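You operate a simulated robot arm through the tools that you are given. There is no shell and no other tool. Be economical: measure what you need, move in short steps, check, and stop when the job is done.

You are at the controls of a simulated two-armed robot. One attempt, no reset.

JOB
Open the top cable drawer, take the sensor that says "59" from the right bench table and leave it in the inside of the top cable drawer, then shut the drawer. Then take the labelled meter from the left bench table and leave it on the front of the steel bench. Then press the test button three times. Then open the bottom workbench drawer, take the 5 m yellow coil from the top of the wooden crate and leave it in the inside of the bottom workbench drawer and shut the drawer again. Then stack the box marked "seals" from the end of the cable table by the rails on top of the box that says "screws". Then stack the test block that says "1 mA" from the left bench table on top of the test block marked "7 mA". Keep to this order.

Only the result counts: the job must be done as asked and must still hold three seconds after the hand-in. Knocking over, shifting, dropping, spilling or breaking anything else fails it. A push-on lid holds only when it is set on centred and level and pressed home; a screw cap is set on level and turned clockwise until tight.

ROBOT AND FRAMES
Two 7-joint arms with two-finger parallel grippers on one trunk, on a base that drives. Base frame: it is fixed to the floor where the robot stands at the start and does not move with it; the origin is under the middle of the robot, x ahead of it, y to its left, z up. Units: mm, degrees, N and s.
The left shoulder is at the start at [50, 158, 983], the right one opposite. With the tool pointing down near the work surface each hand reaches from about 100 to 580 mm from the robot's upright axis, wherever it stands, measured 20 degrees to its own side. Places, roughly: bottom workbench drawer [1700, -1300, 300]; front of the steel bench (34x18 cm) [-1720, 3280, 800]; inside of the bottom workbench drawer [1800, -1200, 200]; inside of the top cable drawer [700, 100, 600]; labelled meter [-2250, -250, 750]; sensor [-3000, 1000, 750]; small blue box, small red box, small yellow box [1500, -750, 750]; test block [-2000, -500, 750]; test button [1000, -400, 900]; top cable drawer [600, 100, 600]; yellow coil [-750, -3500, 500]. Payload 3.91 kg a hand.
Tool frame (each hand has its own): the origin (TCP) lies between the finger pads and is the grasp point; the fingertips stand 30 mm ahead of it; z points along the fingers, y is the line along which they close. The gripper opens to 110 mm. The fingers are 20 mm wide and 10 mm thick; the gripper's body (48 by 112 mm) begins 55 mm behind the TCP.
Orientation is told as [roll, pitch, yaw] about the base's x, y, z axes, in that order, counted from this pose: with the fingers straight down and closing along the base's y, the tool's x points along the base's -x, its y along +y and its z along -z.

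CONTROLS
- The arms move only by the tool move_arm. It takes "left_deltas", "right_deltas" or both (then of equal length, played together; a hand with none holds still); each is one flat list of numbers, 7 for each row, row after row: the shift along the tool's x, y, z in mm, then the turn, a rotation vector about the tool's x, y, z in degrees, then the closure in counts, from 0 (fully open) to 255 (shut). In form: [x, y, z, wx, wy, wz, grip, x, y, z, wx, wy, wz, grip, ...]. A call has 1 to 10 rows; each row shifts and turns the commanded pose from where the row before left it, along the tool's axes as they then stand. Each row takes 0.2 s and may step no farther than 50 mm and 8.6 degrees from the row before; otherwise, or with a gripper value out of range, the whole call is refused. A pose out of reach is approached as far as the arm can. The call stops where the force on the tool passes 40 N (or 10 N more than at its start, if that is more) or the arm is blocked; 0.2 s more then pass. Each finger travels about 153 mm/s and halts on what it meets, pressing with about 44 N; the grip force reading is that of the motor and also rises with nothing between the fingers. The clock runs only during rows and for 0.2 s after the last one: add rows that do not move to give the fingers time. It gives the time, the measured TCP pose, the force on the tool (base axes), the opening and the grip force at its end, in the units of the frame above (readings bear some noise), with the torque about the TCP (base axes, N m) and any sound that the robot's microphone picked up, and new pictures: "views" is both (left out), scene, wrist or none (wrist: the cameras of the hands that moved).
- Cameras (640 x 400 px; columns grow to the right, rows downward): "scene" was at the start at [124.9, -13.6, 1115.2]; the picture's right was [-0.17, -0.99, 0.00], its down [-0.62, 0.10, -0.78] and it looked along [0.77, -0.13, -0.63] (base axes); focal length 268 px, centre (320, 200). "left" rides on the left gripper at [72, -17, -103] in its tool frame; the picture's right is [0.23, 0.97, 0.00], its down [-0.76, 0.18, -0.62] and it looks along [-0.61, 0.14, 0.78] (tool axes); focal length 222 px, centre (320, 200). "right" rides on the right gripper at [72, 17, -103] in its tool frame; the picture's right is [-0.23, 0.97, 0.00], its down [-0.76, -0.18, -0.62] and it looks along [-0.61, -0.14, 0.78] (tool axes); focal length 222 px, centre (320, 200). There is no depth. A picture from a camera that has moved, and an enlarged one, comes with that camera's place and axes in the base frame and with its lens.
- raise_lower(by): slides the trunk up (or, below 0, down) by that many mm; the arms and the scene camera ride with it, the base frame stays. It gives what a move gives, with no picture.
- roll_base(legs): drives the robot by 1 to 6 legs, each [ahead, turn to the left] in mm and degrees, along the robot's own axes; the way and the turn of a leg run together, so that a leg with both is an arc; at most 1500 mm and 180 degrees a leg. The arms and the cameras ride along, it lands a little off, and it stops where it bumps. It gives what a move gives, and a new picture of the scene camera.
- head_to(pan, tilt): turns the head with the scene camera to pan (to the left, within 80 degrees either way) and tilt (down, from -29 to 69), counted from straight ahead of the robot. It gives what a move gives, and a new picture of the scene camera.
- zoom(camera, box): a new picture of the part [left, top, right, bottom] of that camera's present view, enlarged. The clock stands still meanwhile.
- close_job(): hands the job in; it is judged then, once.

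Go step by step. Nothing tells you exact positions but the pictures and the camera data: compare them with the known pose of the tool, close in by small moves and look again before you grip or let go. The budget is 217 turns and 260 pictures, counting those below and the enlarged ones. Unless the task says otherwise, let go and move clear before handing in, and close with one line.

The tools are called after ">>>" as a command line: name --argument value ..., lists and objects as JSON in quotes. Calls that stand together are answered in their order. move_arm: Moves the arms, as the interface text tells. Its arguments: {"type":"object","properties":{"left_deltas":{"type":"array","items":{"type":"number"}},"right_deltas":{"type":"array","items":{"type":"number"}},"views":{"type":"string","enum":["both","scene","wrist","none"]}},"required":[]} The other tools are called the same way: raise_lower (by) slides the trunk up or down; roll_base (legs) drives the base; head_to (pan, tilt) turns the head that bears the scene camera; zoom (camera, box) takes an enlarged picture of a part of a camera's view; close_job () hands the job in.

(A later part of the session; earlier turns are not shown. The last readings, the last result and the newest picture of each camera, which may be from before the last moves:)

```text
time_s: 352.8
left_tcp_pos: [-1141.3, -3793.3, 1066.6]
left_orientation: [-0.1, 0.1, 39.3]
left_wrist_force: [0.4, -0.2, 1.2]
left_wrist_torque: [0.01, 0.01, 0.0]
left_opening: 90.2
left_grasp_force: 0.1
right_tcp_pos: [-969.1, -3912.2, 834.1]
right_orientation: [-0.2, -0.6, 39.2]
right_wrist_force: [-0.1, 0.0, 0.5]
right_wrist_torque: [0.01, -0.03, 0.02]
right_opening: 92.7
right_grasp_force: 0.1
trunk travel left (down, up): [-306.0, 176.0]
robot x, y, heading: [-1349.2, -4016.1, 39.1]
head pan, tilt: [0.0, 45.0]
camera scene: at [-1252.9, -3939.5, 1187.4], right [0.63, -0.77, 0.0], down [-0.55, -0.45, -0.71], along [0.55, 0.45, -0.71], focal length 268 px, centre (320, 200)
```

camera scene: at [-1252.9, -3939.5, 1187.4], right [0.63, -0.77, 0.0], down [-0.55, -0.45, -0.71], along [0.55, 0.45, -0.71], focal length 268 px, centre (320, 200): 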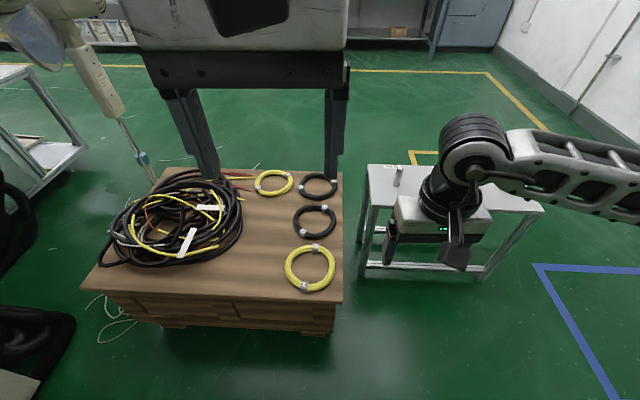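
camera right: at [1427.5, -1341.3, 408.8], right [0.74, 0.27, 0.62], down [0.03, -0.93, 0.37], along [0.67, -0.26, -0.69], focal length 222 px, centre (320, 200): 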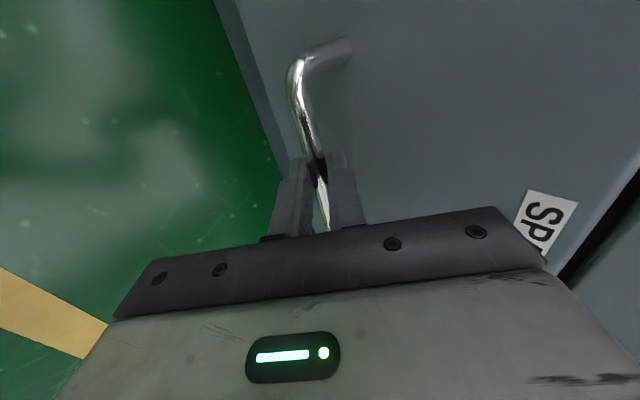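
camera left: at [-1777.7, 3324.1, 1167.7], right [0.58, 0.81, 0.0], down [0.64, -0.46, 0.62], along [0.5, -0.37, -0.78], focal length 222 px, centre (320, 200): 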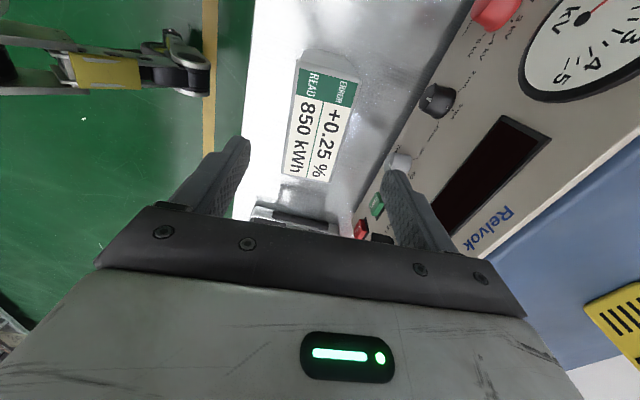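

The 5 m coil is now nearest to me, on the crate's corner at about [-917, -3623]. I'll drive closer, lower the trunk and bring the left hand over the coil's left side.

>>> move_arm --right_deltas '[0, 0, -50, 0, 0, 0, 40, 0, 0, -50, 0, 0, 0, 40, 10, 0, -48, 0, 0, 0, 40, 20, 0, -45, 0, 0, 0, 40]' --views "none"

>>> roll_base --legs '[[90, 0]]'

>>> raise_lower --by -250

>>> move_arm --left_deltas '[-30, 10, 38, 0, 0, 0, 100, -30, 10, 38, 0, 0, 0, 100, -30, 10, 38, 0, 0, 0, 100, -30, 10, 38, 0, 0, 0, 100, -30, 10, 38, 0, 0, 0, 100, -30, 10, 10, 0, 0, 0, 100, 0, 0, 0, 0, 0, 0, 100]' --views "both"

```text
time_s: 353.8
left_tcp_pos: [-1140.8, -3793.3, 1066.3]
left_orientation: [0.1, 0.2, 39.2]
left_wrist_force: [0.9, 0.3, -0.4]
left_wrist_torque: [0.02, 0.01, 0.0]
left_opening: 90.3
left_grasp_force: 0.0
right_tcp_pos: [-996.0, -3932.2, 1025.4]
right_orientation: [-0.2, -0.5, 39.4]
right_wrist_force: [-0.2, -1.1, 0.6]
right_wrist_torque: [-0.03, -0.01, 0.04]
right_opening: 92.8
right_grasp_force: 0.1
trunk travel left (down, up): [-306.0, 176.0]
robot x, y, heading: [-1342.9, -4017.6, 39.4]
head pan, tilt: [0.0, 45.0]
```

```text
time_s: 354.9
left_tcp_pos: [-1072.0, -3737.8, 1065.8]
left_orientation: [0.1, 0.2, 39.2]
left_wrist_force: [0.4, 0.4, 0.0]
left_wrist_torque: [-0.02, 0.03, 0.01]
left_opening: 90.1
left_grasp_force: 0.1
right_tcp_pos: [-926.6, -3877.0, 1026.0]
right_orientation: [-0.2, -0.5, 39.2]
right_wrist_force: [-0.6, -0.5, -0.3]
right_wrist_torque: [0.02, 0.02, 0.03]
right_opening: 92.7
right_grasp_force: 0.0
trunk travel left (down, up): [-306.0, 176.0]
robot x, y, heading: [-1278.0, -3964.3, 39.2]
head pan, tilt: [0.0, 45.0]
camera scene: at [-1184.5, -3883.6, 1187.3], right [0.63, -0.77, 0.0], down [-0.55, -0.45, -0.71], along [0.55, 0.45, -0.71], focal length 268 px, centre (320, 200)
```

scene: 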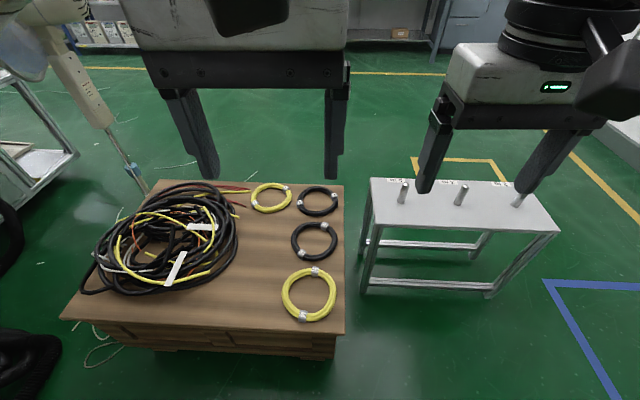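

```text
time_s: 357.5
left_tcp_pos: [-1071.6, -3736.9, 816.3]
left_orientation: [0.0, 0.3, 39.2]
left_wrist_force: [-0.3, 0.2, 0.6]
left_wrist_torque: [-0.01, 0.02, 0.03]
left_opening: 90.4
left_grasp_force: 0.0
right_tcp_pos: [-926.7, -3877.3, 775.7]
right_orientation: [-0.1, -0.6, 39.2]
right_wrist_force: [0.2, 0.2, 0.7]
right_wrist_torque: [-0.01, 0.01, -0.02]
right_opening: 92.7
right_grasp_force: 0.0
trunk travel left (down, up): [-56.0, 426.0]
robot x, y, heading: [-1279.3, -3960.6, 39.0]
head pan, tilt: [0.0, 45.0]
```

```text
time_s: 359.1
left_tcp_pos: [-973.3, -3581.1, 616.3]
left_orientation: [0.1, 0.2, 39.1]
left_wrist_force: [-0.7, 0.8, -0.1]
left_wrist_torque: [0.0, -0.02, -0.03]
left_opening: 66.9
left_grasp_force: 0.1
right_tcp_pos: [-927.3, -3877.8, 775.7]
right_orientation: [-0.1, -0.6, 39.2]
right_wrist_force: [-0.1, 0.1, 0.2]
right_wrist_torque: [0.02, -0.02, 0.01]
right_opening: 92.8
right_grasp_force: 0.0
trunk travel left (down, up): [-56.0, 426.0]
robot x, y, heading: [-1280.2, -3962.9, 39.4]
head pan, tilt: [0.0, 45.0]
camera scene: at [-1184.9, -3883.9, 937.4], right [0.63, -0.77, 0.0], down [-0.55, -0.45, -0.71], along [0.55, 0.45, -0.71], focal length 268 px, centre (320, 200)
camera left: at [-1018.5, -3639.0, 720.6], right [-0.79, 0.61, 0.0], down [0.48, 0.62, 0.62], along [0.38, 0.49, -0.78], focal length 222 px, centre (320, 200)
```

scene: 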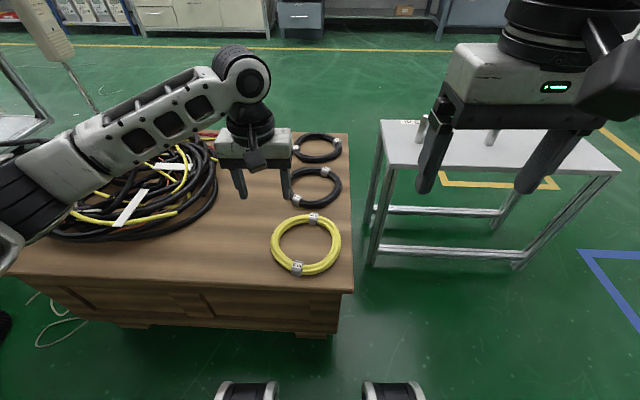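
left: 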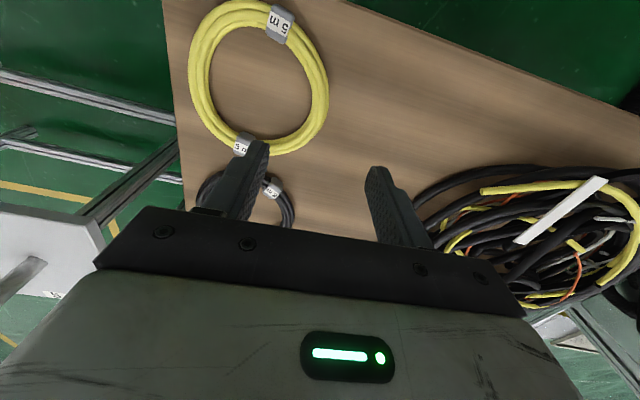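

The coil's left bundle is near [-977, -3591, 455]. I'll correct slightly and go down most of the way.

>>> move_arm --left_deltas '[9, -5.5, 40, 0, 0, 0, 120, 0, 0, 40, 0, 0, 0, 120, 0, 0, 40, 0, 0, 0, 120, 0, 0, 0, 0, 0, 0, 120]' --views "both"

```text
time_s: 360.1
left_tcp_pos: [-973.8, -3589.2, 492.9]
left_orientation: [-0.1, 0.2, 39.2]
left_wrist_force: [0.1, 0.7, -1.2]
left_wrist_torque: [0.0, -0.01, 0.0]
left_opening: 58.5
left_grasp_force: 0.1
right_tcp_pos: [-926.4, -3876.3, 775.5]
right_orientation: [-0.2, -0.5, 39.1]
right_wrist_force: [0.1, 0.7, 0.6]
right_wrist_torque: [0.02, -0.06, -0.04]
right_opening: 92.8
right_grasp_force: 0.1
trunk travel left (down, up): [-56.0, 426.0]
robot x, y, heading: [-1280.2, -3958.9, 39.3]
head pan, tilt: [0.0, 45.0]
camera scene: at [-1184.9, -3883.9, 937.4], right [0.63, -0.77, 0.0], down [-0.55, -0.45, -0.71], along [0.55, 0.45, -0.71], focal length 268 px, centre (320, 200)
camera left: at [-1019.3, -3646.9, 597.1], right [-0.79, 0.61, 0.0], down [0.48, 0.62, 0.62], along [0.38, 0.49, -0.78], focal length 222 px, centre (320, 200)
```

scene: 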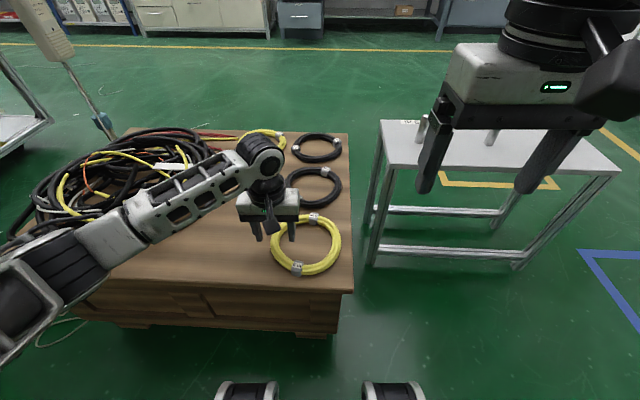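
left: 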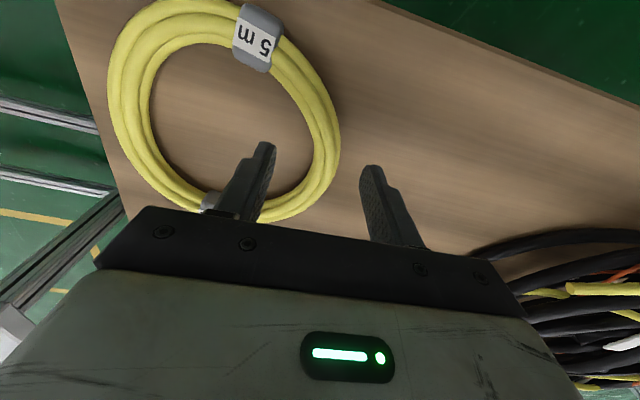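

>>> move_arm --left_deltas '[0, 2, 15, 0, 0, 0, 120, 0, 0, 12, 0, 0, 0, 120, 0, 0, 0, 0, 0, 0, 120]' --views "wrist"

```text
time_s: 360.9
left_tcp_pos: [-976.1, -3585.9, 468.2]
left_orientation: [0.0, 0.1, 39.2]
left_wrist_force: [-0.8, -0.5, -0.3]
left_wrist_torque: [-0.01, 0.04, -0.02]
left_opening: 58.4
left_grasp_force: 0.2
right_tcp_pos: [-928.2, -3875.9, 775.9]
right_orientation: [-0.1, -0.6, 39.1]
right_wrist_force: [0.7, 0.0, -0.9]
right_wrist_torque: [0.0, 0.02, -0.01]
right_opening: 92.6
right_grasp_force: 0.1
trunk travel left (down, up): [-56.0, 426.0]
robot x, y, heading: [-1276.0, -3959.0, 39.3]
head pan, tilt: [0.0, 45.0]
camera left: at [-1021.2, -3644.6, 572.5], right [-0.79, 0.61, 0.0], down [0.48, 0.62, 0.62], along [0.38, 0.49, -0.78], focal length 222 px, centre (320, 200)
```

left: 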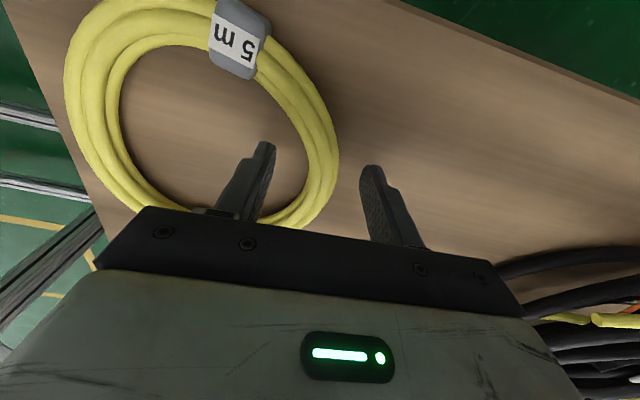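

>>> move_arm --left_deltas '[0, 0, 10, 0, 0, 0, 120, 0, 0, 8, 0, 0, 0, 120, 0, 0, 5, 0, 0, 0, 120, 0, 0, 0, 0, 0, 0, 120]' --views "wrist"

```text
time_s: 361.5
left_tcp_pos: [-975.5, -3587.3, 459.4]
left_orientation: [-0.1, 0.1, 39.2]
left_wrist_force: [-8.6, -6.2, 17.5]
left_wrist_torque: [0.39, 0.52, 0.37]
left_opening: 59.0
left_grasp_force: 1.1
right_tcp_pos: [-927.2, -3876.3, 775.9]
right_orientation: [-0.1, -0.6, 39.3]
right_wrist_force: [-0.6, 0.1, 0.4]
right_wrist_torque: [0.01, 0.0, -0.02]
right_opening: 92.8
right_grasp_force: 0.1
trunk travel left (down, up): [-56.0, 426.0]
robot x, y, heading: [-1282.2, -3963.8, 39.3]
head pan, tilt: [0.0, 45.0]
stopped in row 3 (left hand): the force on the tool passed its limit at 50 N (the readings are from after the stop); the commanded pose is now the measured one
camera left: at [-1021.4, -3645.2, 564.0], right [-0.79, 0.61, 0.0], down [0.48, 0.62, 0.62], along [0.38, 0.49, -0.78], focal length 222 px, centre (320, 200)
```

left: 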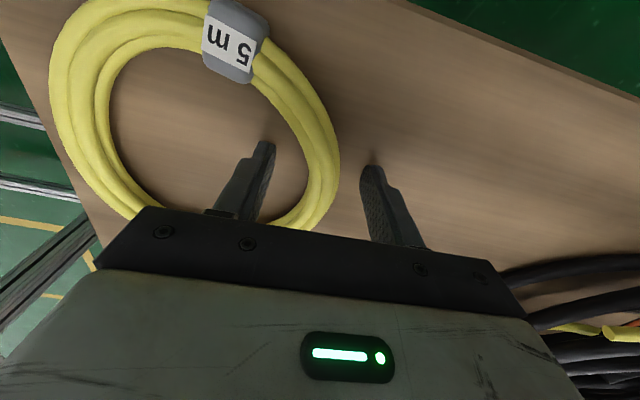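

The tips touch the crate top (z≈429) with the bundle between them. I'll ease up 3 mm, grip and lift.

>>> move_arm --left_deltas '[0, 0, -3, 0, 0, 0, 120, 0, 0, 0, 0, 0, 0, 255, 0, 0, 0, 0, 0, 0, 255, 0, 0, 0, 0, 0, 0, 255, 0, 0, -15, 0, 0, 0, 255, 0, 0, -30, 0, 0, 0, 255, 0, 0, -40, 0, 0, 0, 255]' --views "both"

```text
time_s: 363.1
left_tcp_pos: [-977.7, -3586.5, 546.0]
left_orientation: [-0.1, 0.1, 39.2]
left_wrist_force: [-0.2, 0.4, -1.6]
left_wrist_torque: [0.05, 0.07, -0.02]
left_opening: 24.4
left_grasp_force: 44.1
right_tcp_pos: [-927.8, -3876.2, 774.4]
right_orientation: [-0.1, -0.5, 39.3]
right_wrist_force: [0.4, 0.3, 0.3]
right_wrist_torque: [0.0, -0.01, 0.02]
right_opening: 92.9
right_grasp_force: 0.0
trunk travel left (down, up): [-56.0, 426.0]
robot x, y, heading: [-1281.6, -3963.9, 39.1]
head pan, tilt: [0.0, 45.0]
camera scene: at [-1185.1, -3883.8, 937.4], right [0.63, -0.77, 0.0], down [-0.55, -0.45, -0.71], along [0.55, 0.45, -0.71], focal length 268 px, centre (320, 200)
camera left: at [-1022.3, -3644.1, 650.2], right [-0.79, 0.61, 0.0], down [0.48, 0.62, 0.62], along [0.38, 0.49, -0.78], focal length 222 px, centre (320, 200)
```

scene: 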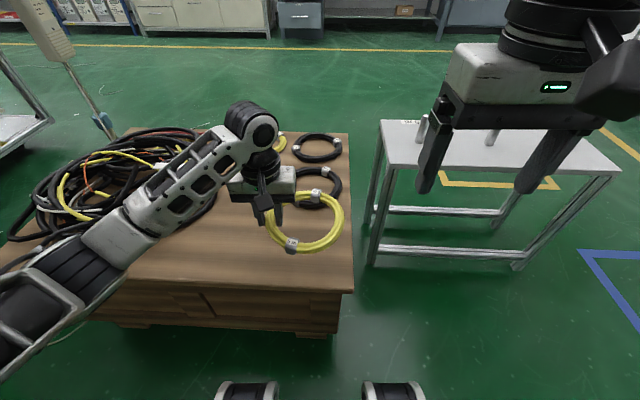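
left: 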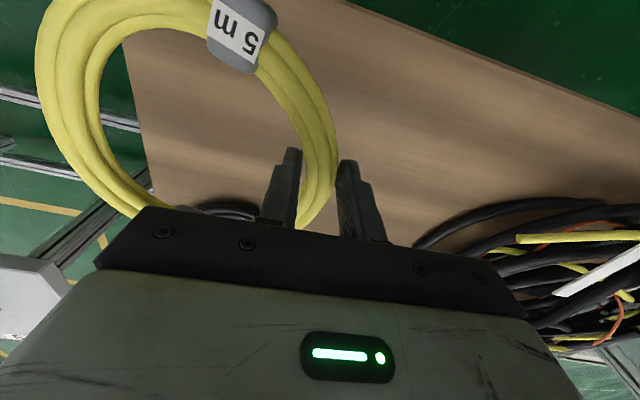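

The 5 m coil is held level. I'll raise it, back out and drive back around the stand.

>>> raise_lower --by 250

>>> roll_base --legs '[[-130, 0], [0, -92.6], [1370, 0], [0, 90], [1450, 0], [0, 48.6]]'

```text
time_s: 365.7
left_tcp_pos: [-977.4, -3585.6, 795.2]
left_orientation: [0.0, 0.2, 39.2]
left_wrist_force: [-0.6, 0.4, -2.3]
left_wrist_torque: [0.06, 0.05, 0.01]
left_opening: 24.3
left_grasp_force: 44.0
right_tcp_pos: [-926.9, -3876.3, 1025.5]
right_orientation: [0.0, -0.5, 39.3]
right_wrist_force: [-0.8, 1.2, -0.2]
right_wrist_torque: [0.0, -0.02, 0.03]
right_opening: 92.8
right_grasp_force: 0.0
trunk travel left (down, up): [-306.0, 176.0]
robot x, y, heading: [-1283.3, -3962.1, 39.6]
head pan, tilt: [0.0, 45.0]
```

```text
time_s: 390.1
left_tcp_pos: [486.3, -3875.5, 796.2]
left_orientation: [0.0, 0.3, 84.9]
left_wrist_force: [-1.2, -0.1, -2.3]
left_wrist_torque: [-0.02, 0.09, 0.0]
left_opening: 24.5
left_grasp_force: 43.5
right_tcp_pos: [729.3, -4042.6, 1025.6]
right_orientation: [-0.1, -0.5, 85.0]
right_wrist_force: [-0.7, -0.7, 0.2]
right_wrist_torque: [0.03, -0.01, -0.02]
right_opening: 92.6
right_grasp_force: 0.0
trunk travel left (down, up): [-306.0, 176.0]
robot x, y, heading: [544.3, -4353.3, 85.1]
head pan, tilt: [0.0, 45.0]
camera scene: at [554.6, -4232.0, 1187.4], right [1.0, -0.09, 0.0], down [-0.06, -0.7, -0.71], along [0.06, 0.7, -0.71], focal length 268 px, centre (320, 200)
```

scene: 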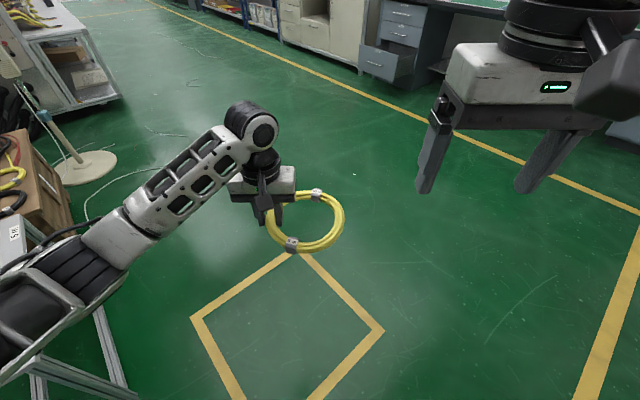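

Clear floor lies ahead to the open drawer. I'll drive back to stand in front of it.

>>> roll_base --legs '[[0, -3.3], [1300, 0], [1190, 0], [0, -45.3]]'

```text
time_s: 404.6
left_tcp_pos: [1220.0, -1577.4, 796.1]
left_orientation: [0.1, 0.2, 36.5]
left_wrist_force: [-0.1, -0.2, -0.6]
left_wrist_torque: [0.09, 0.05, 0.0]
left_opening: 24.0
left_grasp_force: 44.6
right_tcp_pos: [1256.0, -1869.7, 1025.5]
right_orientation: [-0.1, -0.6, 36.4]
right_wrist_force: [0.7, -0.3, -0.4]
right_wrist_torque: [0.0, -0.03, 0.02]
right_opening: 92.7
right_grasp_force: 0.0
trunk travel left (down, up): [-306.0, 176.0]
robot x, y, heading: [898.0, -1934.8, 36.6]
head pan, tilt: [0.0, 45.0]
camera scene: at [997.9, -1863.3, 1187.4], right [0.59, -0.8, 0.0], down [-0.57, -0.42, -0.71], along [0.57, 0.42, -0.71], focal length 268 px, centre (320, 200)
```

scene: 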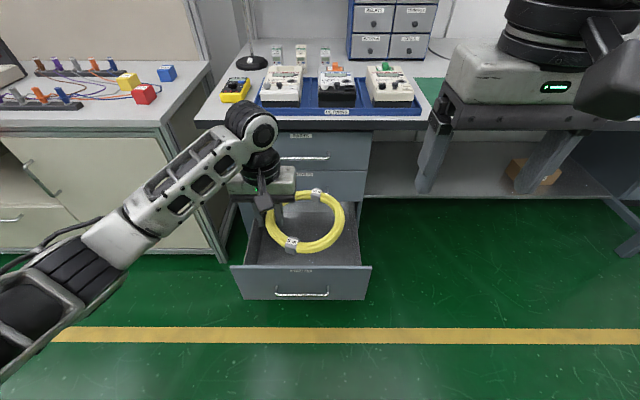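

The drawer is ahead and open. I'll drive in, shift the coil slightly, lower the trunk and check.

>>> roll_base --legs '[[190, 0]]'

>>> move_arm --left_deltas '[-15, 12, 0, 0, 0, 0, 255, -15, 12, 0, 0, 0, 0, 255]' --views "none"

>>> raise_lower --by -290

>>> zoom --camera "scene" --box '[0, 0, 640, 400]'

>>> zoom --camera "left" --box '[0, 0, 640, 400]'

```text
time_s: 406.1
left_tcp_pos: [1374.5, -1462.7, 795.9]
left_orientation: [0.0, 0.2, 36.3]
left_wrist_force: [-0.1, -0.1, -1.4]
left_wrist_torque: [0.1, 0.09, 0.04]
left_opening: 24.4
left_grasp_force: 43.6
right_tcp_pos: [1410.2, -1756.9, 1025.5]
right_orientation: [-0.1, -0.5, 36.3]
right_wrist_force: [-0.4, 0.3, 0.1]
right_wrist_torque: [0.0, 0.02, 0.0]
right_opening: 92.9
right_grasp_force: 0.0
trunk travel left (down, up): [-306.0, 176.0]
robot x, y, heading: [1055.8, -1824.9, 36.7]
head pan, tilt: [0.0, 45.0]
camera scene: at [1151.5, -1750.1, 1187.4], right [0.59, -0.81, 0.0], down [-0.57, -0.42, -0.71], along [0.57, 0.42, -0.71], focal length 268 px, centre (320, 200)
```

scene: 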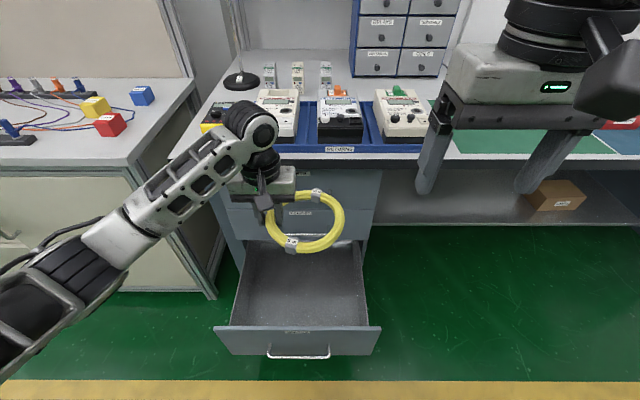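

```text
time_s: 406.7
left_tcp_pos: [1383.9, -1424.3, 797.9]
left_orientation: [0.0, 0.3, 36.3]
left_wrist_force: [-0.8, -0.1, -1.5]
left_wrist_torque: [0.1, 0.06, -0.05]
left_opening: 24.4
left_grasp_force: 44.2
right_tcp_pos: [1409.2, -1756.2, 1025.2]
right_orientation: [-0.1, -0.4, 36.3]
right_wrist_force: [0.5, -0.4, 0.1]
right_wrist_torque: [0.03, -0.01, 0.0]
right_opening: 92.8
right_grasp_force: 0.1
trunk travel left (down, up): [-306.0, 176.0]
robot x, y, heading: [1051.8, -1825.4, 36.3]
head pan, tilt: [0.0, 45.0]
```

```text
time_s: 409.6
left_tcp_pos: [1384.1, -1425.3, 507.5]
left_orientation: [0.0, 0.2, 36.3]
left_wrist_force: [0.0, 0.4, -0.9]
left_wrist_torque: [0.07, 0.08, 0.03]
left_opening: 24.1
left_grasp_force: 44.0
right_tcp_pos: [1408.6, -1756.7, 737.3]
right_orientation: [0.0, -0.5, 36.3]
right_wrist_force: [-0.4, 0.2, 0.4]
right_wrist_torque: [0.03, -0.01, 0.0]
right_opening: 92.8
right_grasp_force: 0.2
trunk travel left (down, up): [-16.0, 466.0]
robot x, y, heading: [1053.8, -1823.6, 36.3]
head pan, tilt: [0.0, 45.0]
```

```text
1.00 times, centred on (320, 200) of scene (not enlarged: the box is as wide or as high as the picture)
camera zoom: at [1151.3, -1750.3, 897.5], right [0.59, -0.81, 0.0], down [-0.57, -0.42, -0.71], along [0.57, 0.42, -0.71], focal length 268 px, centre (320, 200)
```

zoom: 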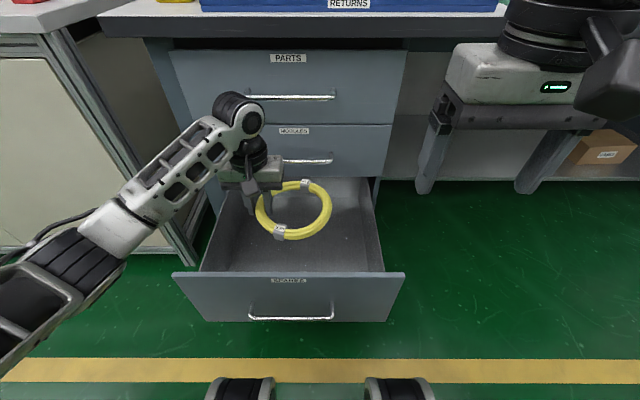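

```text
1.00 times, centred on (320, 200) of left (not enlarged: the box is as wide or as high as the picture)
camera zoom: at [1335.7, -1481.1, 611.3], right [-0.76, 0.65, 0.0], down [0.51, 0.6, 0.62], along [0.4, 0.47, -0.78], focal length 222 px, centre (320, 200)
```

zoom: 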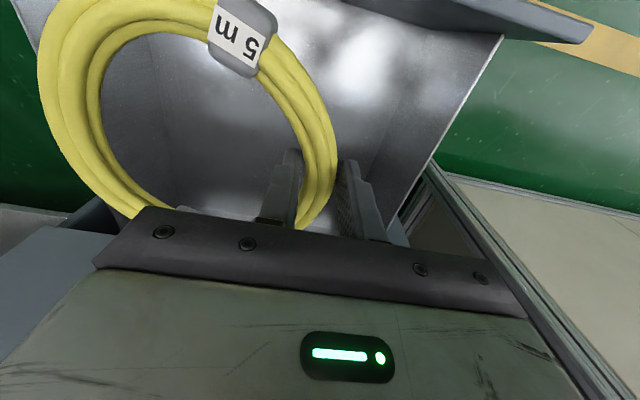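

>>> move_arm --left_deltas '[0, 0, 40, 0, 0, 0, 255, 0, 0, 40, 0, 0, 0, 255, 0, 0, 40, 0, 0, 0, 255, 0, 0, 40, 0, 0, 0, 255, 0, 0, 0, 0, 0, 0, 255]' --views "both"

```text
time_s: 410.8
left_tcp_pos: [1383.8, -1425.3, 347.5]
left_orientation: [0.0, 0.2, 36.3]
left_wrist_force: [0.1, 0.1, -1.3]
left_wrist_torque: [0.05, 0.08, -0.04]
left_opening: 24.2
left_grasp_force: 44.0
right_tcp_pos: [1409.5, -1757.1, 735.5]
right_orientation: [-0.1, -0.5, 36.3]
right_wrist_force: [-0.2, -0.1, 0.1]
right_wrist_torque: [0.01, 0.0, 0.01]
right_opening: 92.7
right_grasp_force: 0.1
trunk travel left (down, up): [-16.0, 466.0]
robot x, y, heading: [1053.4, -1826.9, 36.7]
head pan, tilt: [0.0, 45.0]
camera scene: at [1151.3, -1750.3, 897.4], right [0.59, -0.81, 0.0], down [-0.57, -0.42, -0.71], along [0.57, 0.42, -0.71], focal length 268 px, centre (320, 200)
camera left: at [1336.1, -1481.7, 451.7], right [-0.76, 0.65, 0.0], down [0.51, 0.6, 0.62], along [0.4, 0.47, -0.78], focal length 222 px, centre (320, 200)
```

scene: 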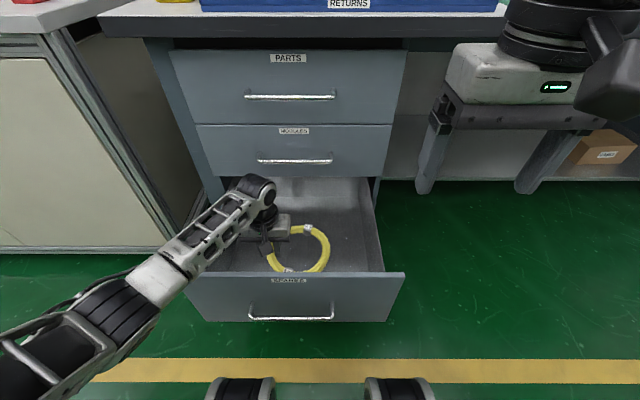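
left: 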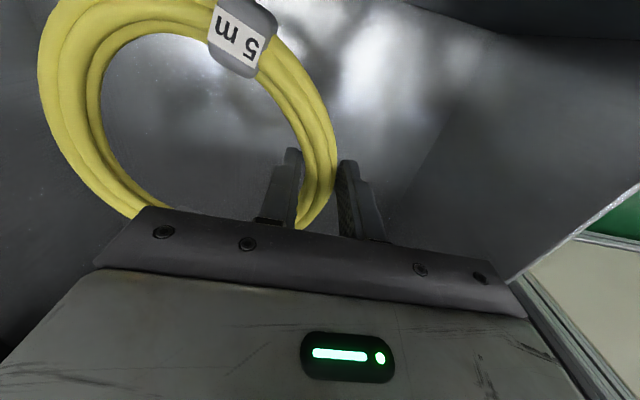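

>>> move_arm --left_deltas '[0, 0, 12, 0, 0, 0, 255, 0, 0, 12, 0, 0, 0, 255, 0, 0, 10, 0, 0, 0, 255, 0, 0, 0, 0, 0, 0, 255]' --views "scene"

```text
time_s: 411.8
left_tcp_pos: [1382.0, -1426.3, 314.4]
left_orientation: [0.0, 0.3, 36.3]
left_wrist_force: [0.4, -0.5, -1.4]
left_wrist_torque: [0.09, 0.12, 0.0]
left_opening: 24.3
left_grasp_force: 44.0
right_tcp_pos: [1409.9, -1756.8, 736.0]
right_orientation: [-0.1, -0.5, 36.3]
right_wrist_force: [-0.9, -0.2, -0.1]
right_wrist_torque: [0.0, -0.05, 0.0]
right_opening: 92.6
right_grasp_force: 0.0
trunk travel left (down, up): [-16.0, 466.0]
robot x, y, heading: [1050.7, -1824.7, 36.4]
head pan, tilt: [0.0, 45.0]
camera scene: at [1151.3, -1750.3, 897.4], right [0.59, -0.81, 0.0], down [-0.57, -0.42, -0.71], along [0.57, 0.42, -0.71], focal length 268 px, centre (320, 200)
```

scene: 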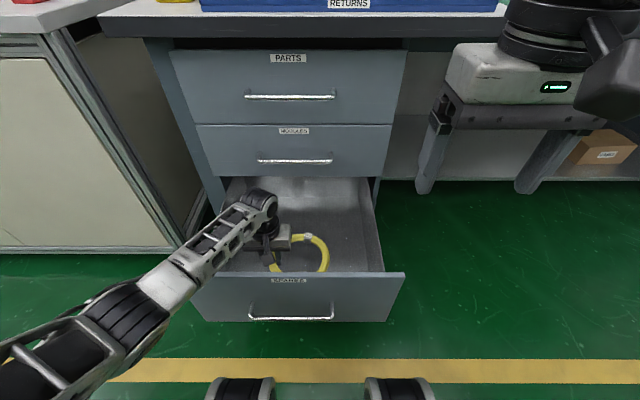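

>>> move_arm --left_deltas '[0, 0, 8, 0, 0, 0, 255, 0, 0, 7, 0, 0, 0, 255, 0, 0, 0, 0, 0, 0, 255]' --views "both"

```text
time_s: 412.6
left_tcp_pos: [1382.3, -1425.6, 298.2]
left_orientation: [0.0, 0.2, 36.3]
left_wrist_force: [-0.2, -0.2, -0.7]
left_wrist_torque: [0.1, 0.1, -0.03]
left_opening: 24.2
left_grasp_force: 43.9
right_tcp_pos: [1408.5, -1755.8, 735.1]
right_orientation: [-0.1, -0.5, 36.3]
right_wrist_force: [0.0, -0.4, 0.2]
right_wrist_torque: [0.02, -0.01, 0.0]
right_opening: 92.7
right_grasp_force: 0.0
trunk travel left (down, up): [-16.0, 466.0]
robot x, y, heading: [1057.6, -1823.2, 36.5]
head pan, tilt: [0.0, 45.0]
camera scene: at [1151.3, -1750.3, 897.4], right [0.59, -0.81, 0.0], down [-0.57, -0.42, -0.71], along [0.57, 0.42, -0.71], focal length 268 px, centre (320, 200)
camera left: at [1334.6, -1481.9, 402.7], right [-0.76, 0.65, 0.0], down [0.51, 0.6, 0.62], along [0.4, 0.47, -0.78], focal length 222 px, centre (320, 200)
```

scene: 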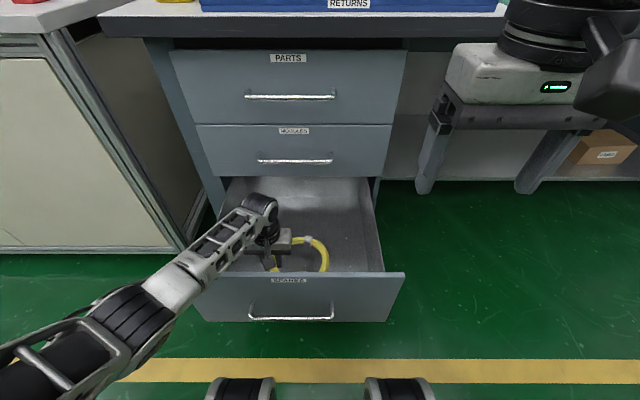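
left: 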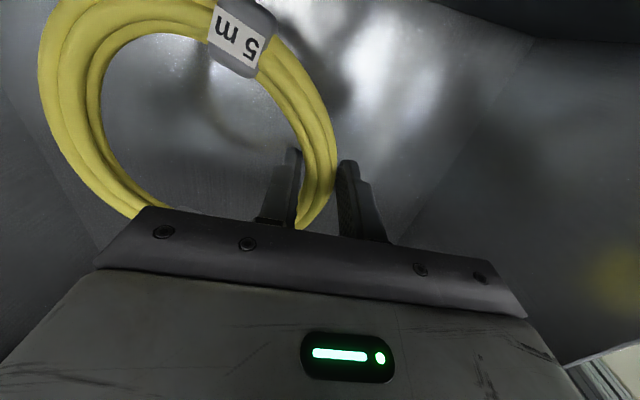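

>>> move_arm --left_deltas '[0, 0, 7, 0, 0, 0, 255, 0, 0, 7, 0, 0, 0, 255, 0, 0, 0, 0, 0, 0, 255]' --views "scene"

```text
time_s: 413.4
left_tcp_pos: [1381.6, -1426.5, 285.1]
left_orientation: [0.0, 0.2, 36.3]
left_wrist_force: [-0.5, -0.2, -1.8]
left_wrist_torque: [0.09, 0.05, -0.01]
left_opening: 24.2
left_grasp_force: 43.7
right_tcp_pos: [1408.7, -1755.3, 735.6]
right_orientation: [-0.1, -0.5, 36.3]
right_wrist_force: [-0.2, -0.2, -0.9]
right_wrist_torque: [-0.04, 0.0, 0.01]
right_opening: 93.0
right_grasp_force: 0.0
trunk travel left (down, up): [-16.0, 466.0]
robot x, y, heading: [1050.3, -1824.2, 36.2]
head pan, tilt: [0.0, 45.0]
camera scene: at [1151.3, -1750.3, 897.4], right [0.59, -0.81, 0.0], down [-0.57, -0.42, -0.71], along [0.57, 0.42, -0.71], focal length 268 px, centre (320, 200)
```

scene: 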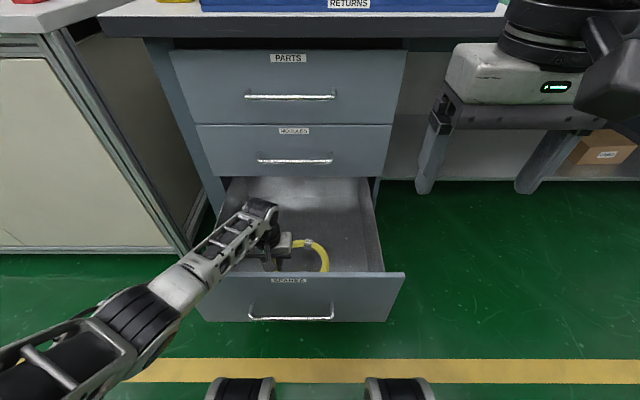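

>>> move_arm --left_deltas '[0, 0, 6, 0, 0, 0, 255, 0, 0, 6, 0, 0, 0, 255, 0, 0, 5, 0, 0, 0, 255, 0, 0, 0, 0, 0, 0, 255]' --views "scene"

```text
time_s: 414.4
left_tcp_pos: [1381.1, -1422.3, 267.8]
left_orientation: [0.0, 0.3, 36.4]
left_wrist_force: [0.0, 0.7, -1.9]
left_wrist_torque: [0.08, 0.07, -0.03]
left_opening: 24.4
left_grasp_force: 44.2
right_tcp_pos: [1409.0, -1755.9, 735.3]
right_orientation: [-0.2, -0.6, 36.2]
right_wrist_force: [-0.2, 0.1, -0.7]
right_wrist_torque: [0.02, -0.02, 0.01]
right_opening: 92.4
right_grasp_force: 0.0
trunk travel left (down, up): [-16.0, 466.0]
robot x, y, heading: [1059.5, -1823.4, 36.5]
head pan, tilt: [0.0, 45.0]
camera scene: at [1150.7, -1749.5, 897.6], right [0.59, -0.81, 0.0], down [-0.57, -0.42, -0.71], along [0.57, 0.42, -0.71], focal length 268 px, centre (320, 200)
```

scene: 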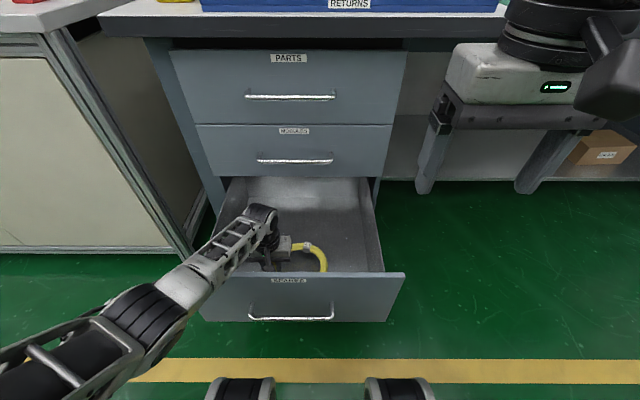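

The coil is just above the drawer floor. I'll release and rise straight up.

>>> move_arm --left_deltas '[0, 0, 0, 0, 0, 0, 170, 0, 0, 0, 0, 0, 0, 140, 0, 0, 0, 0, 0, 0, 140, 0, 0, -20, 0, 0, 0, 140, 0, 0, -40, 0, 0, 0, 140, 0, 0, -40, 0, 0, 0, 140, 0, 0, -40, 0, 0, 0, 140, 0, 0, -40, 0, 0, 0, 140, 0, 0, -40, 0, 0, 0, 140, 0, 0, -30, 0, 0, 0, 140]' --views "both"

```text
time_s: 416.6
left_tcp_pos: [1381.8, -1421.8, 517.9]
left_orientation: [0.0, 0.3, 36.3]
left_wrist_force: [0.2, -1.0, -0.1]
left_wrist_torque: [0.0, 0.01, 0.02]
left_opening: 49.4
left_grasp_force: 0.1
right_tcp_pos: [1409.0, -1755.9, 735.6]
right_orientation: [-0.1, -0.6, 36.3]
right_wrist_force: [-0.4, -0.4, 0.4]
right_wrist_torque: [-0.03, -0.03, 0.02]
right_opening: 92.8
right_grasp_force: 0.1
trunk travel left (down, up): [-16.0, 466.0]
robot x, y, heading: [1052.6, -1819.8, 36.2]
head pan, tilt: [0.0, 45.0]
camera scene: at [1151.2, -1750.3, 897.4], right [0.59, -0.81, 0.0], down [-0.57, -0.42, -0.71], along [0.57, 0.42, -0.71], focal length 268 px, centre (320, 200)
camera left: at [1334.0, -1478.1, 622.7], right [-0.76, 0.65, 0.0], down [0.51, 0.6, 0.62], along [0.4, 0.47, -0.78], focal length 222 px, centre (320, 200)
```

scene: 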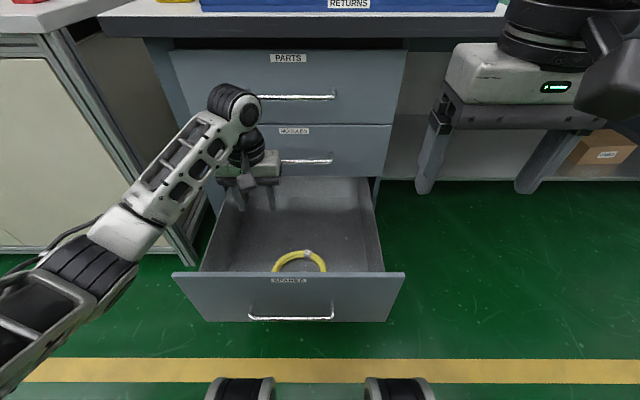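
left: 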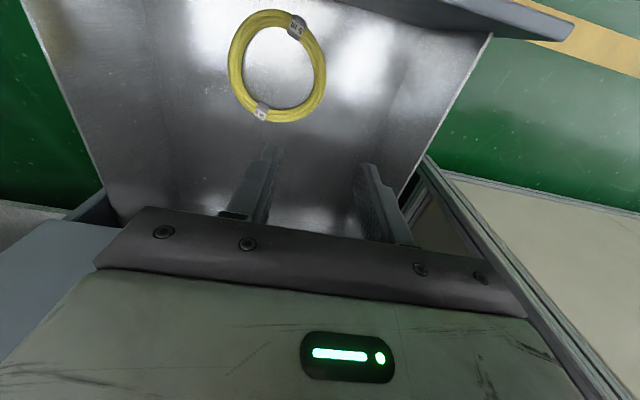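

The coil lies flat in the drawer. I'll back off, tilt the left hand forward and push the drawer shut.

>>> roll_base --legs '[[-330, 0]]'

>>> move_arm --left_deltas '[0, -8, 0, 0, -8.5, 0, 140, 0, -8, 0, 0, -8.5, 0, 140, 0, -8, 0, 0, -8.5, 0, 140, 0, -8, 0, 0, -8.5, 0, 140, 0, -8, 0, 0, -8.5, 0, 140, 0, -8, 0, 0, -8.5, 0, 140, 0, -8, 0, 0, -8.5, 0, 140, 42, 0, 25, 0, 0, 0, 140, 42, 0, 25, 0, 0, 0, 140, 8, 0, 5, 0, 0, 0, 140]' --views "both"

```text
time_s: 418.8
left_tcp_pos: [1118.7, -1619.9, 517.5]
left_orientation: [0.1, 0.2, 35.7]
left_wrist_force: [0.2, -0.4, -0.2]
left_wrist_torque: [0.02, 0.05, -0.01]
left_opening: 49.5
left_grasp_force: 0.1
right_tcp_pos: [1143.4, -1954.0, 734.6]
right_orientation: [-0.1, -0.4, 35.7]
right_wrist_force: [0.3, -1.3, 0.0]
right_wrist_torque: [0.01, -0.01, -0.03]
right_opening: 92.8
right_grasp_force: 0.0
trunk travel left (down, up): [-16.0, 466.0]
robot x, y, heading: [785.3, -2018.4, 35.7]
head pan, tilt: [0.0, 45.0]
camera scene: at [885.0, -1945.8, 897.4], right [0.58, -0.81, 0.0], down [-0.57, -0.41, -0.71], along [0.57, 0.41, -0.71], focal length 268 px, centre (320, 200)
```

scene: 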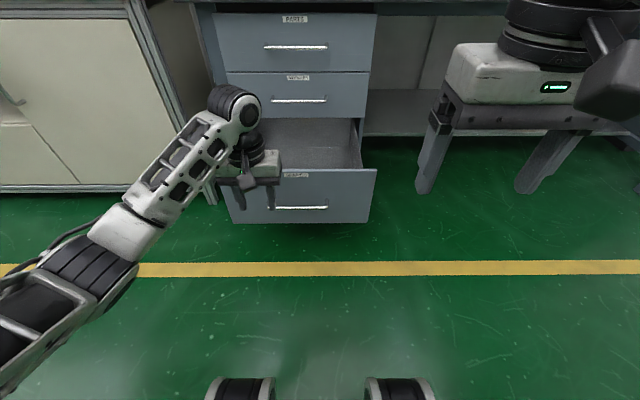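

```text
time_s: 421.0
left_tcp_pos: [1163.9, -1591.3, 469.8]
left_orientation: [12.1, -67.4, 27.8]
left_wrist_force: [-0.3, 0.3, -0.7]
left_wrist_torque: [0.02, 0.0, 0.01]
left_opening: 49.7
left_grasp_force: 0.0
right_tcp_pos: [1141.8, -1954.1, 731.3]
right_orientation: [-0.2, -0.5, 35.7]
right_wrist_force: [0.8, -0.1, -0.7]
right_wrist_torque: [0.01, -0.01, 0.02]
right_opening: 92.7
right_grasp_force: 0.0
trunk travel left (down, up): [-16.0, 466.0]
robot x, y, heading: [786.8, -2014.9, 35.6]
head pan, tilt: [0.0, 45.0]
stopped in row 10 (left hand): the arm was blocked; the commanded pose is now the measured one
camera scene: at [885.0, -1945.7, 893.9], right [0.58, -0.81, 0.0], down [-0.57, -0.41, -0.71], along [0.57, 0.41, -0.71], focal length 268 px, centre (320, 200)
camera left: at [1077.5, -1679.0, 440.3], right [-0.69, 0.71, -0.13], down [-0.29, -0.1, 0.95], along [0.67, 0.69, 0.28], focal length 222 px, centre (320, 200)
```

scene: 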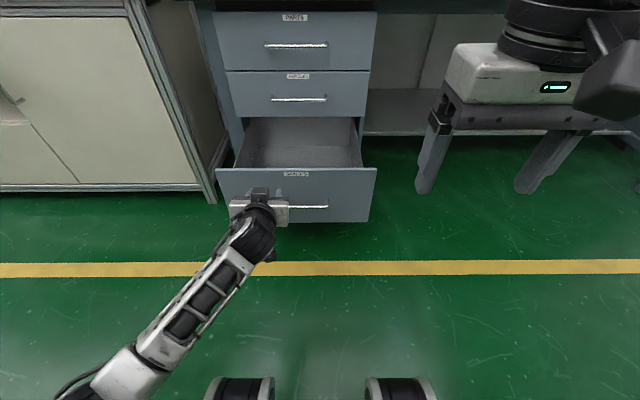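
left: 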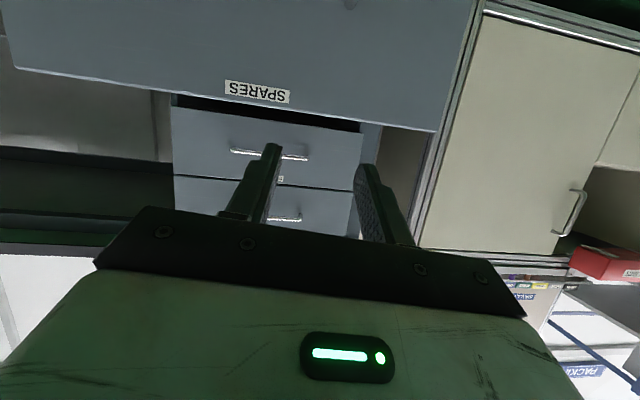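

The arm was blocked, probably by its own base. I'll raise the trunk 160 mm so that the arm is less folded and lower the hand again.

>>> raise_lower --by 160

>>> move_arm --left_deltas '[37.9, -3.3, 15.4, 0, 0, 0, 140, 37.9, -3.3, 15.4, 0, 0, 0, 140, 37.9, -3.3, 15.4, 0, 0, 0, 140, 37.9, -3.3, 15.4, 0, 0, 0, 140, 37.9, -3.3, 15.4, 0, 0, 0, 140]' --views "both"

```text
time_s: 422.8
left_tcp_pos: [1164.6, -1591.3, 632.2]
left_orientation: [11.9, -67.3, 27.8]
left_wrist_force: [-0.5, 0.9, 0.2]
left_wrist_torque: [0.01, -0.01, 0.03]
left_opening: 49.7
left_grasp_force: 0.1
right_tcp_pos: [1143.0, -1954.8, 895.1]
right_orientation: [-0.1, -0.5, 35.7]
right_wrist_force: [-0.5, -0.8, -0.4]
right_wrist_torque: [-0.04, -0.02, -0.02]
right_opening: 92.6
right_grasp_force: 0.0
trunk travel left (down, up): [-176.0, 306.0]
robot x, y, heading: [789.4, -2017.4, 35.8]
head pan, tilt: [0.0, 45.0]
```

```text
time_s: 423.9
left_tcp_pos: [1113.8, -1515.8, 481.2]
left_orientation: [35.6, -65.2, 7.9]
left_wrist_force: [0.0, -0.4, -0.2]
left_wrist_torque: [0.0, -0.01, 0.01]
left_opening: 49.7
left_grasp_force: 0.1
right_tcp_pos: [1142.4, -1955.6, 899.0]
right_orientation: [-0.1, -0.5, 35.8]
right_wrist_force: [-0.9, -0.7, -0.1]
right_wrist_torque: [0.02, -0.04, 0.03]
right_opening: 92.8
right_grasp_force: 0.1
trunk travel left (down, up): [-176.0, 306.0]
robot x, y, heading: [787.7, -2018.5, 35.8]
head pan, tilt: [0.0, 45.0]
stopped in row 5 (left hand): the arm was blocked; the commanded pose is now the measured one
camera scene: at [884.9, -1945.9, 1061.8], right [0.58, -0.81, 0.0], down [-0.57, -0.41, -0.71], along [0.57, 0.41, -0.71], focal length 268 px, centre (320, 200)
camera left: at [1027.7, -1601.2, 447.0], right [-0.71, 0.7, 0.03], down [-0.2, -0.25, 0.95], along [0.67, 0.67, 0.32], focal length 222 px, centre (320, 200)
```

scene: 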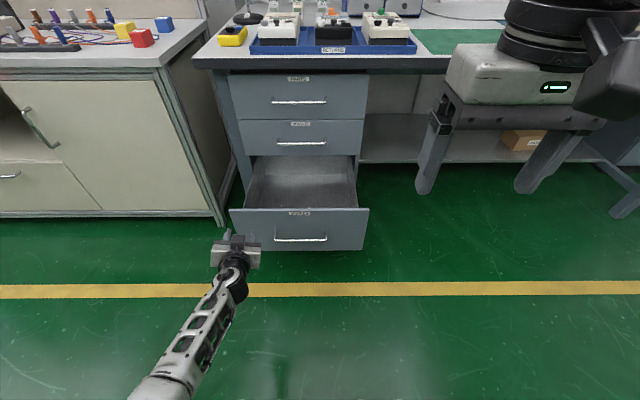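
left: 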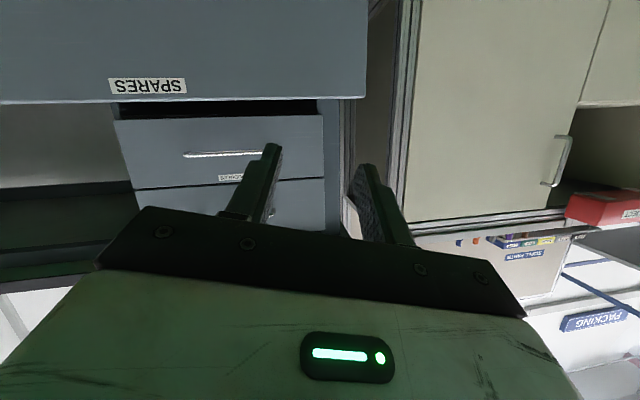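

The left arm is too cramped that low. I'll bring it back up to pointing down and use the right hand, which worked at this height.

>>> move_arm --left_deltas '[-34, 9, -12.8, 0, 0, 0, 140, -34, 9, -12.8, 0, 0, 0, 140, -34, 9, -12.8, 0, 0, 0, 140, -34, 9, -12.8, 0, 0, 0, 140, -34, 9, -12.8, 0, 0, 0, 140, 0, 0, 0, 1.71, 7.6, -0.45, 140, 0, 0, 0, 1.71, 7.6, -0.45, 140, 0, 0, 0, 1.71, 7.6, -0.45, 140, 0, 0, 0, 1.71, 7.6, -0.45, 140]' --views "none"

>>> move_arm --left_deltas '[0, 0, 0, 1.71, 7.6, -0.45, 140, 0, 0, 0, 1.71, 7.6, -0.45, 140, 0, 0, 0, 1.71, 7.6, -0.45, 140, 0, 0, 0, 1.71, 7.6, -0.45, 140, 0, 0, 0, 1.71, 7.6, -0.45, 140]' --views "none"

>>> move_arm --right_deltas '[-20, 20, 0, 0, -8, 0, 255, -20, 20, 0, 0, -8, 0, 255, -20, 20, 0, 0, -8, 0, 255, -20, 10, 0, 0, -8, 0, 255, -20, 0, 0, 0, -8, 0, 255]' --views "none"

>>> move_arm --right_deltas '[0, 0, 0, 0, 0, 8.3, 255, 0, 0, 0, 0, 0, 8.3, 255, 0, 0, 0, 0, 0, 8.3, 255, 0, 0, 0, 0, 0, 8.3, 255, 0, 0, 0, 0, 0, 8.3, 255, 0, 0, 0, 0, 0, 8.3, 255, 0, 0, 0, 0, 0, 8.3, 255, 0, 0, 0, 0, 0, 8.3, 255, 0, 0, 0, 0, 0, 8.3, 255, 0, 0, 0, 0, 0, 8.3, 255]' --views "scene"

```text
time_s: 425.9
left_tcp_pos: [1114.7, -1514.5, 661.6]
left_orientation: [11.0, -37.0, 29.8]
left_wrist_force: [0.6, -0.3, -0.6]
left_wrist_torque: [0.0, 0.0, 0.01]
left_opening: 49.9
left_grasp_force: 0.1
right_tcp_pos: [1142.2, -1954.4, 895.0]
right_orientation: [-0.2, -0.6, 35.6]
right_wrist_force: [-0.7, 0.1, 0.7]
right_wrist_torque: [0.01, -0.03, -0.02]
right_opening: 92.5
right_grasp_force: 0.1
trunk travel left (down, up): [-176.0, 306.0]
robot x, y, heading: [788.2, -2015.4, 35.7]
head pan, tilt: [0.0, 45.0]
```

```text
time_s: 427.1
left_tcp_pos: [1113.9, -1515.5, 661.7]
left_orientation: [0.1, 0.7, 35.9]
left_wrist_force: [-0.9, 0.3, 0.2]
left_wrist_torque: [0.02, -0.03, -0.01]
left_opening: 49.4
left_grasp_force: 0.1
right_tcp_pos: [1143.2, -1953.1, 895.5]
right_orientation: [-0.3, -0.6, 35.7]
right_wrist_force: [0.2, -0.3, 0.1]
right_wrist_torque: [0.04, -0.03, -0.03]
right_opening: 92.9
right_grasp_force: 0.1
trunk travel left (down, up): [-176.0, 306.0]
robot x, y, heading: [786.3, -2016.3, 35.8]
head pan, tilt: [0.0, 45.0]
```

```text
time_s: 428.2
left_tcp_pos: [1114.5, -1515.3, 661.4]
left_orientation: [0.1, 0.4, 35.9]
left_wrist_force: [-0.5, -0.4, -0.3]
left_wrist_torque: [0.0, 0.01, 0.02]
left_opening: 49.8
left_grasp_force: 0.0
right_tcp_pos: [1179.6, -1840.2, 923.9]
right_orientation: [-0.3, -40.6, 36.0]
right_wrist_force: [-0.1, -0.2, 0.3]
right_wrist_torque: [0.01, -0.02, 0.01]
right_opening: 0.0
right_grasp_force: 38.2
trunk travel left (down, up): [-176.0, 306.0]
robot x, y, heading: [787.6, -2016.7, 35.6]
head pan, tilt: [0.0, 45.0]
```

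```text
time_s: 430.4
left_tcp_pos: [1114.3, -1515.9, 661.5]
left_orientation: [0.2, 0.4, 35.9]
left_wrist_force: [0.5, -0.1, 0.6]
left_wrist_torque: [-0.03, 0.01, 0.01]
left_opening: 49.6
left_grasp_force: 0.0
right_tcp_pos: [1177.8, -1843.0, 923.9]
right_orientation: [40.3, -4.6, -49.1]
right_wrist_force: [0.1, 0.4, 0.4]
right_wrist_torque: [0.01, -0.04, 0.0]
right_opening: 0.0
right_grasp_force: 37.6
trunk travel left (down, up): [-176.0, 306.0]
robot x, y, heading: [789.0, -2015.5, 35.9]
head pan, tilt: [0.0, 45.0]
camera scene: at [884.9, -1945.7, 1057.4], right [0.58, -0.81, 0.0], down [-0.57, -0.41, -0.71], along [0.57, 0.41, -0.71], focal length 268 px, centre (320, 200)
```

scene: 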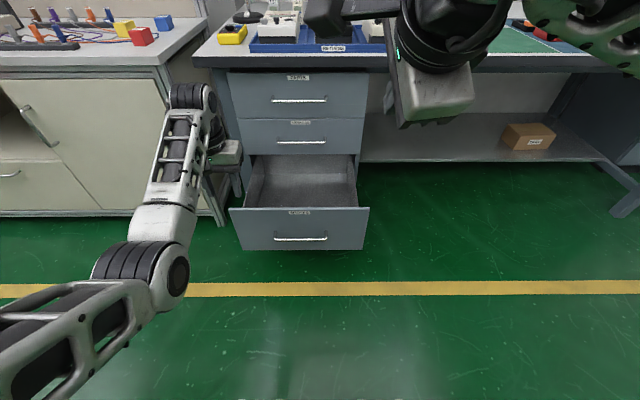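

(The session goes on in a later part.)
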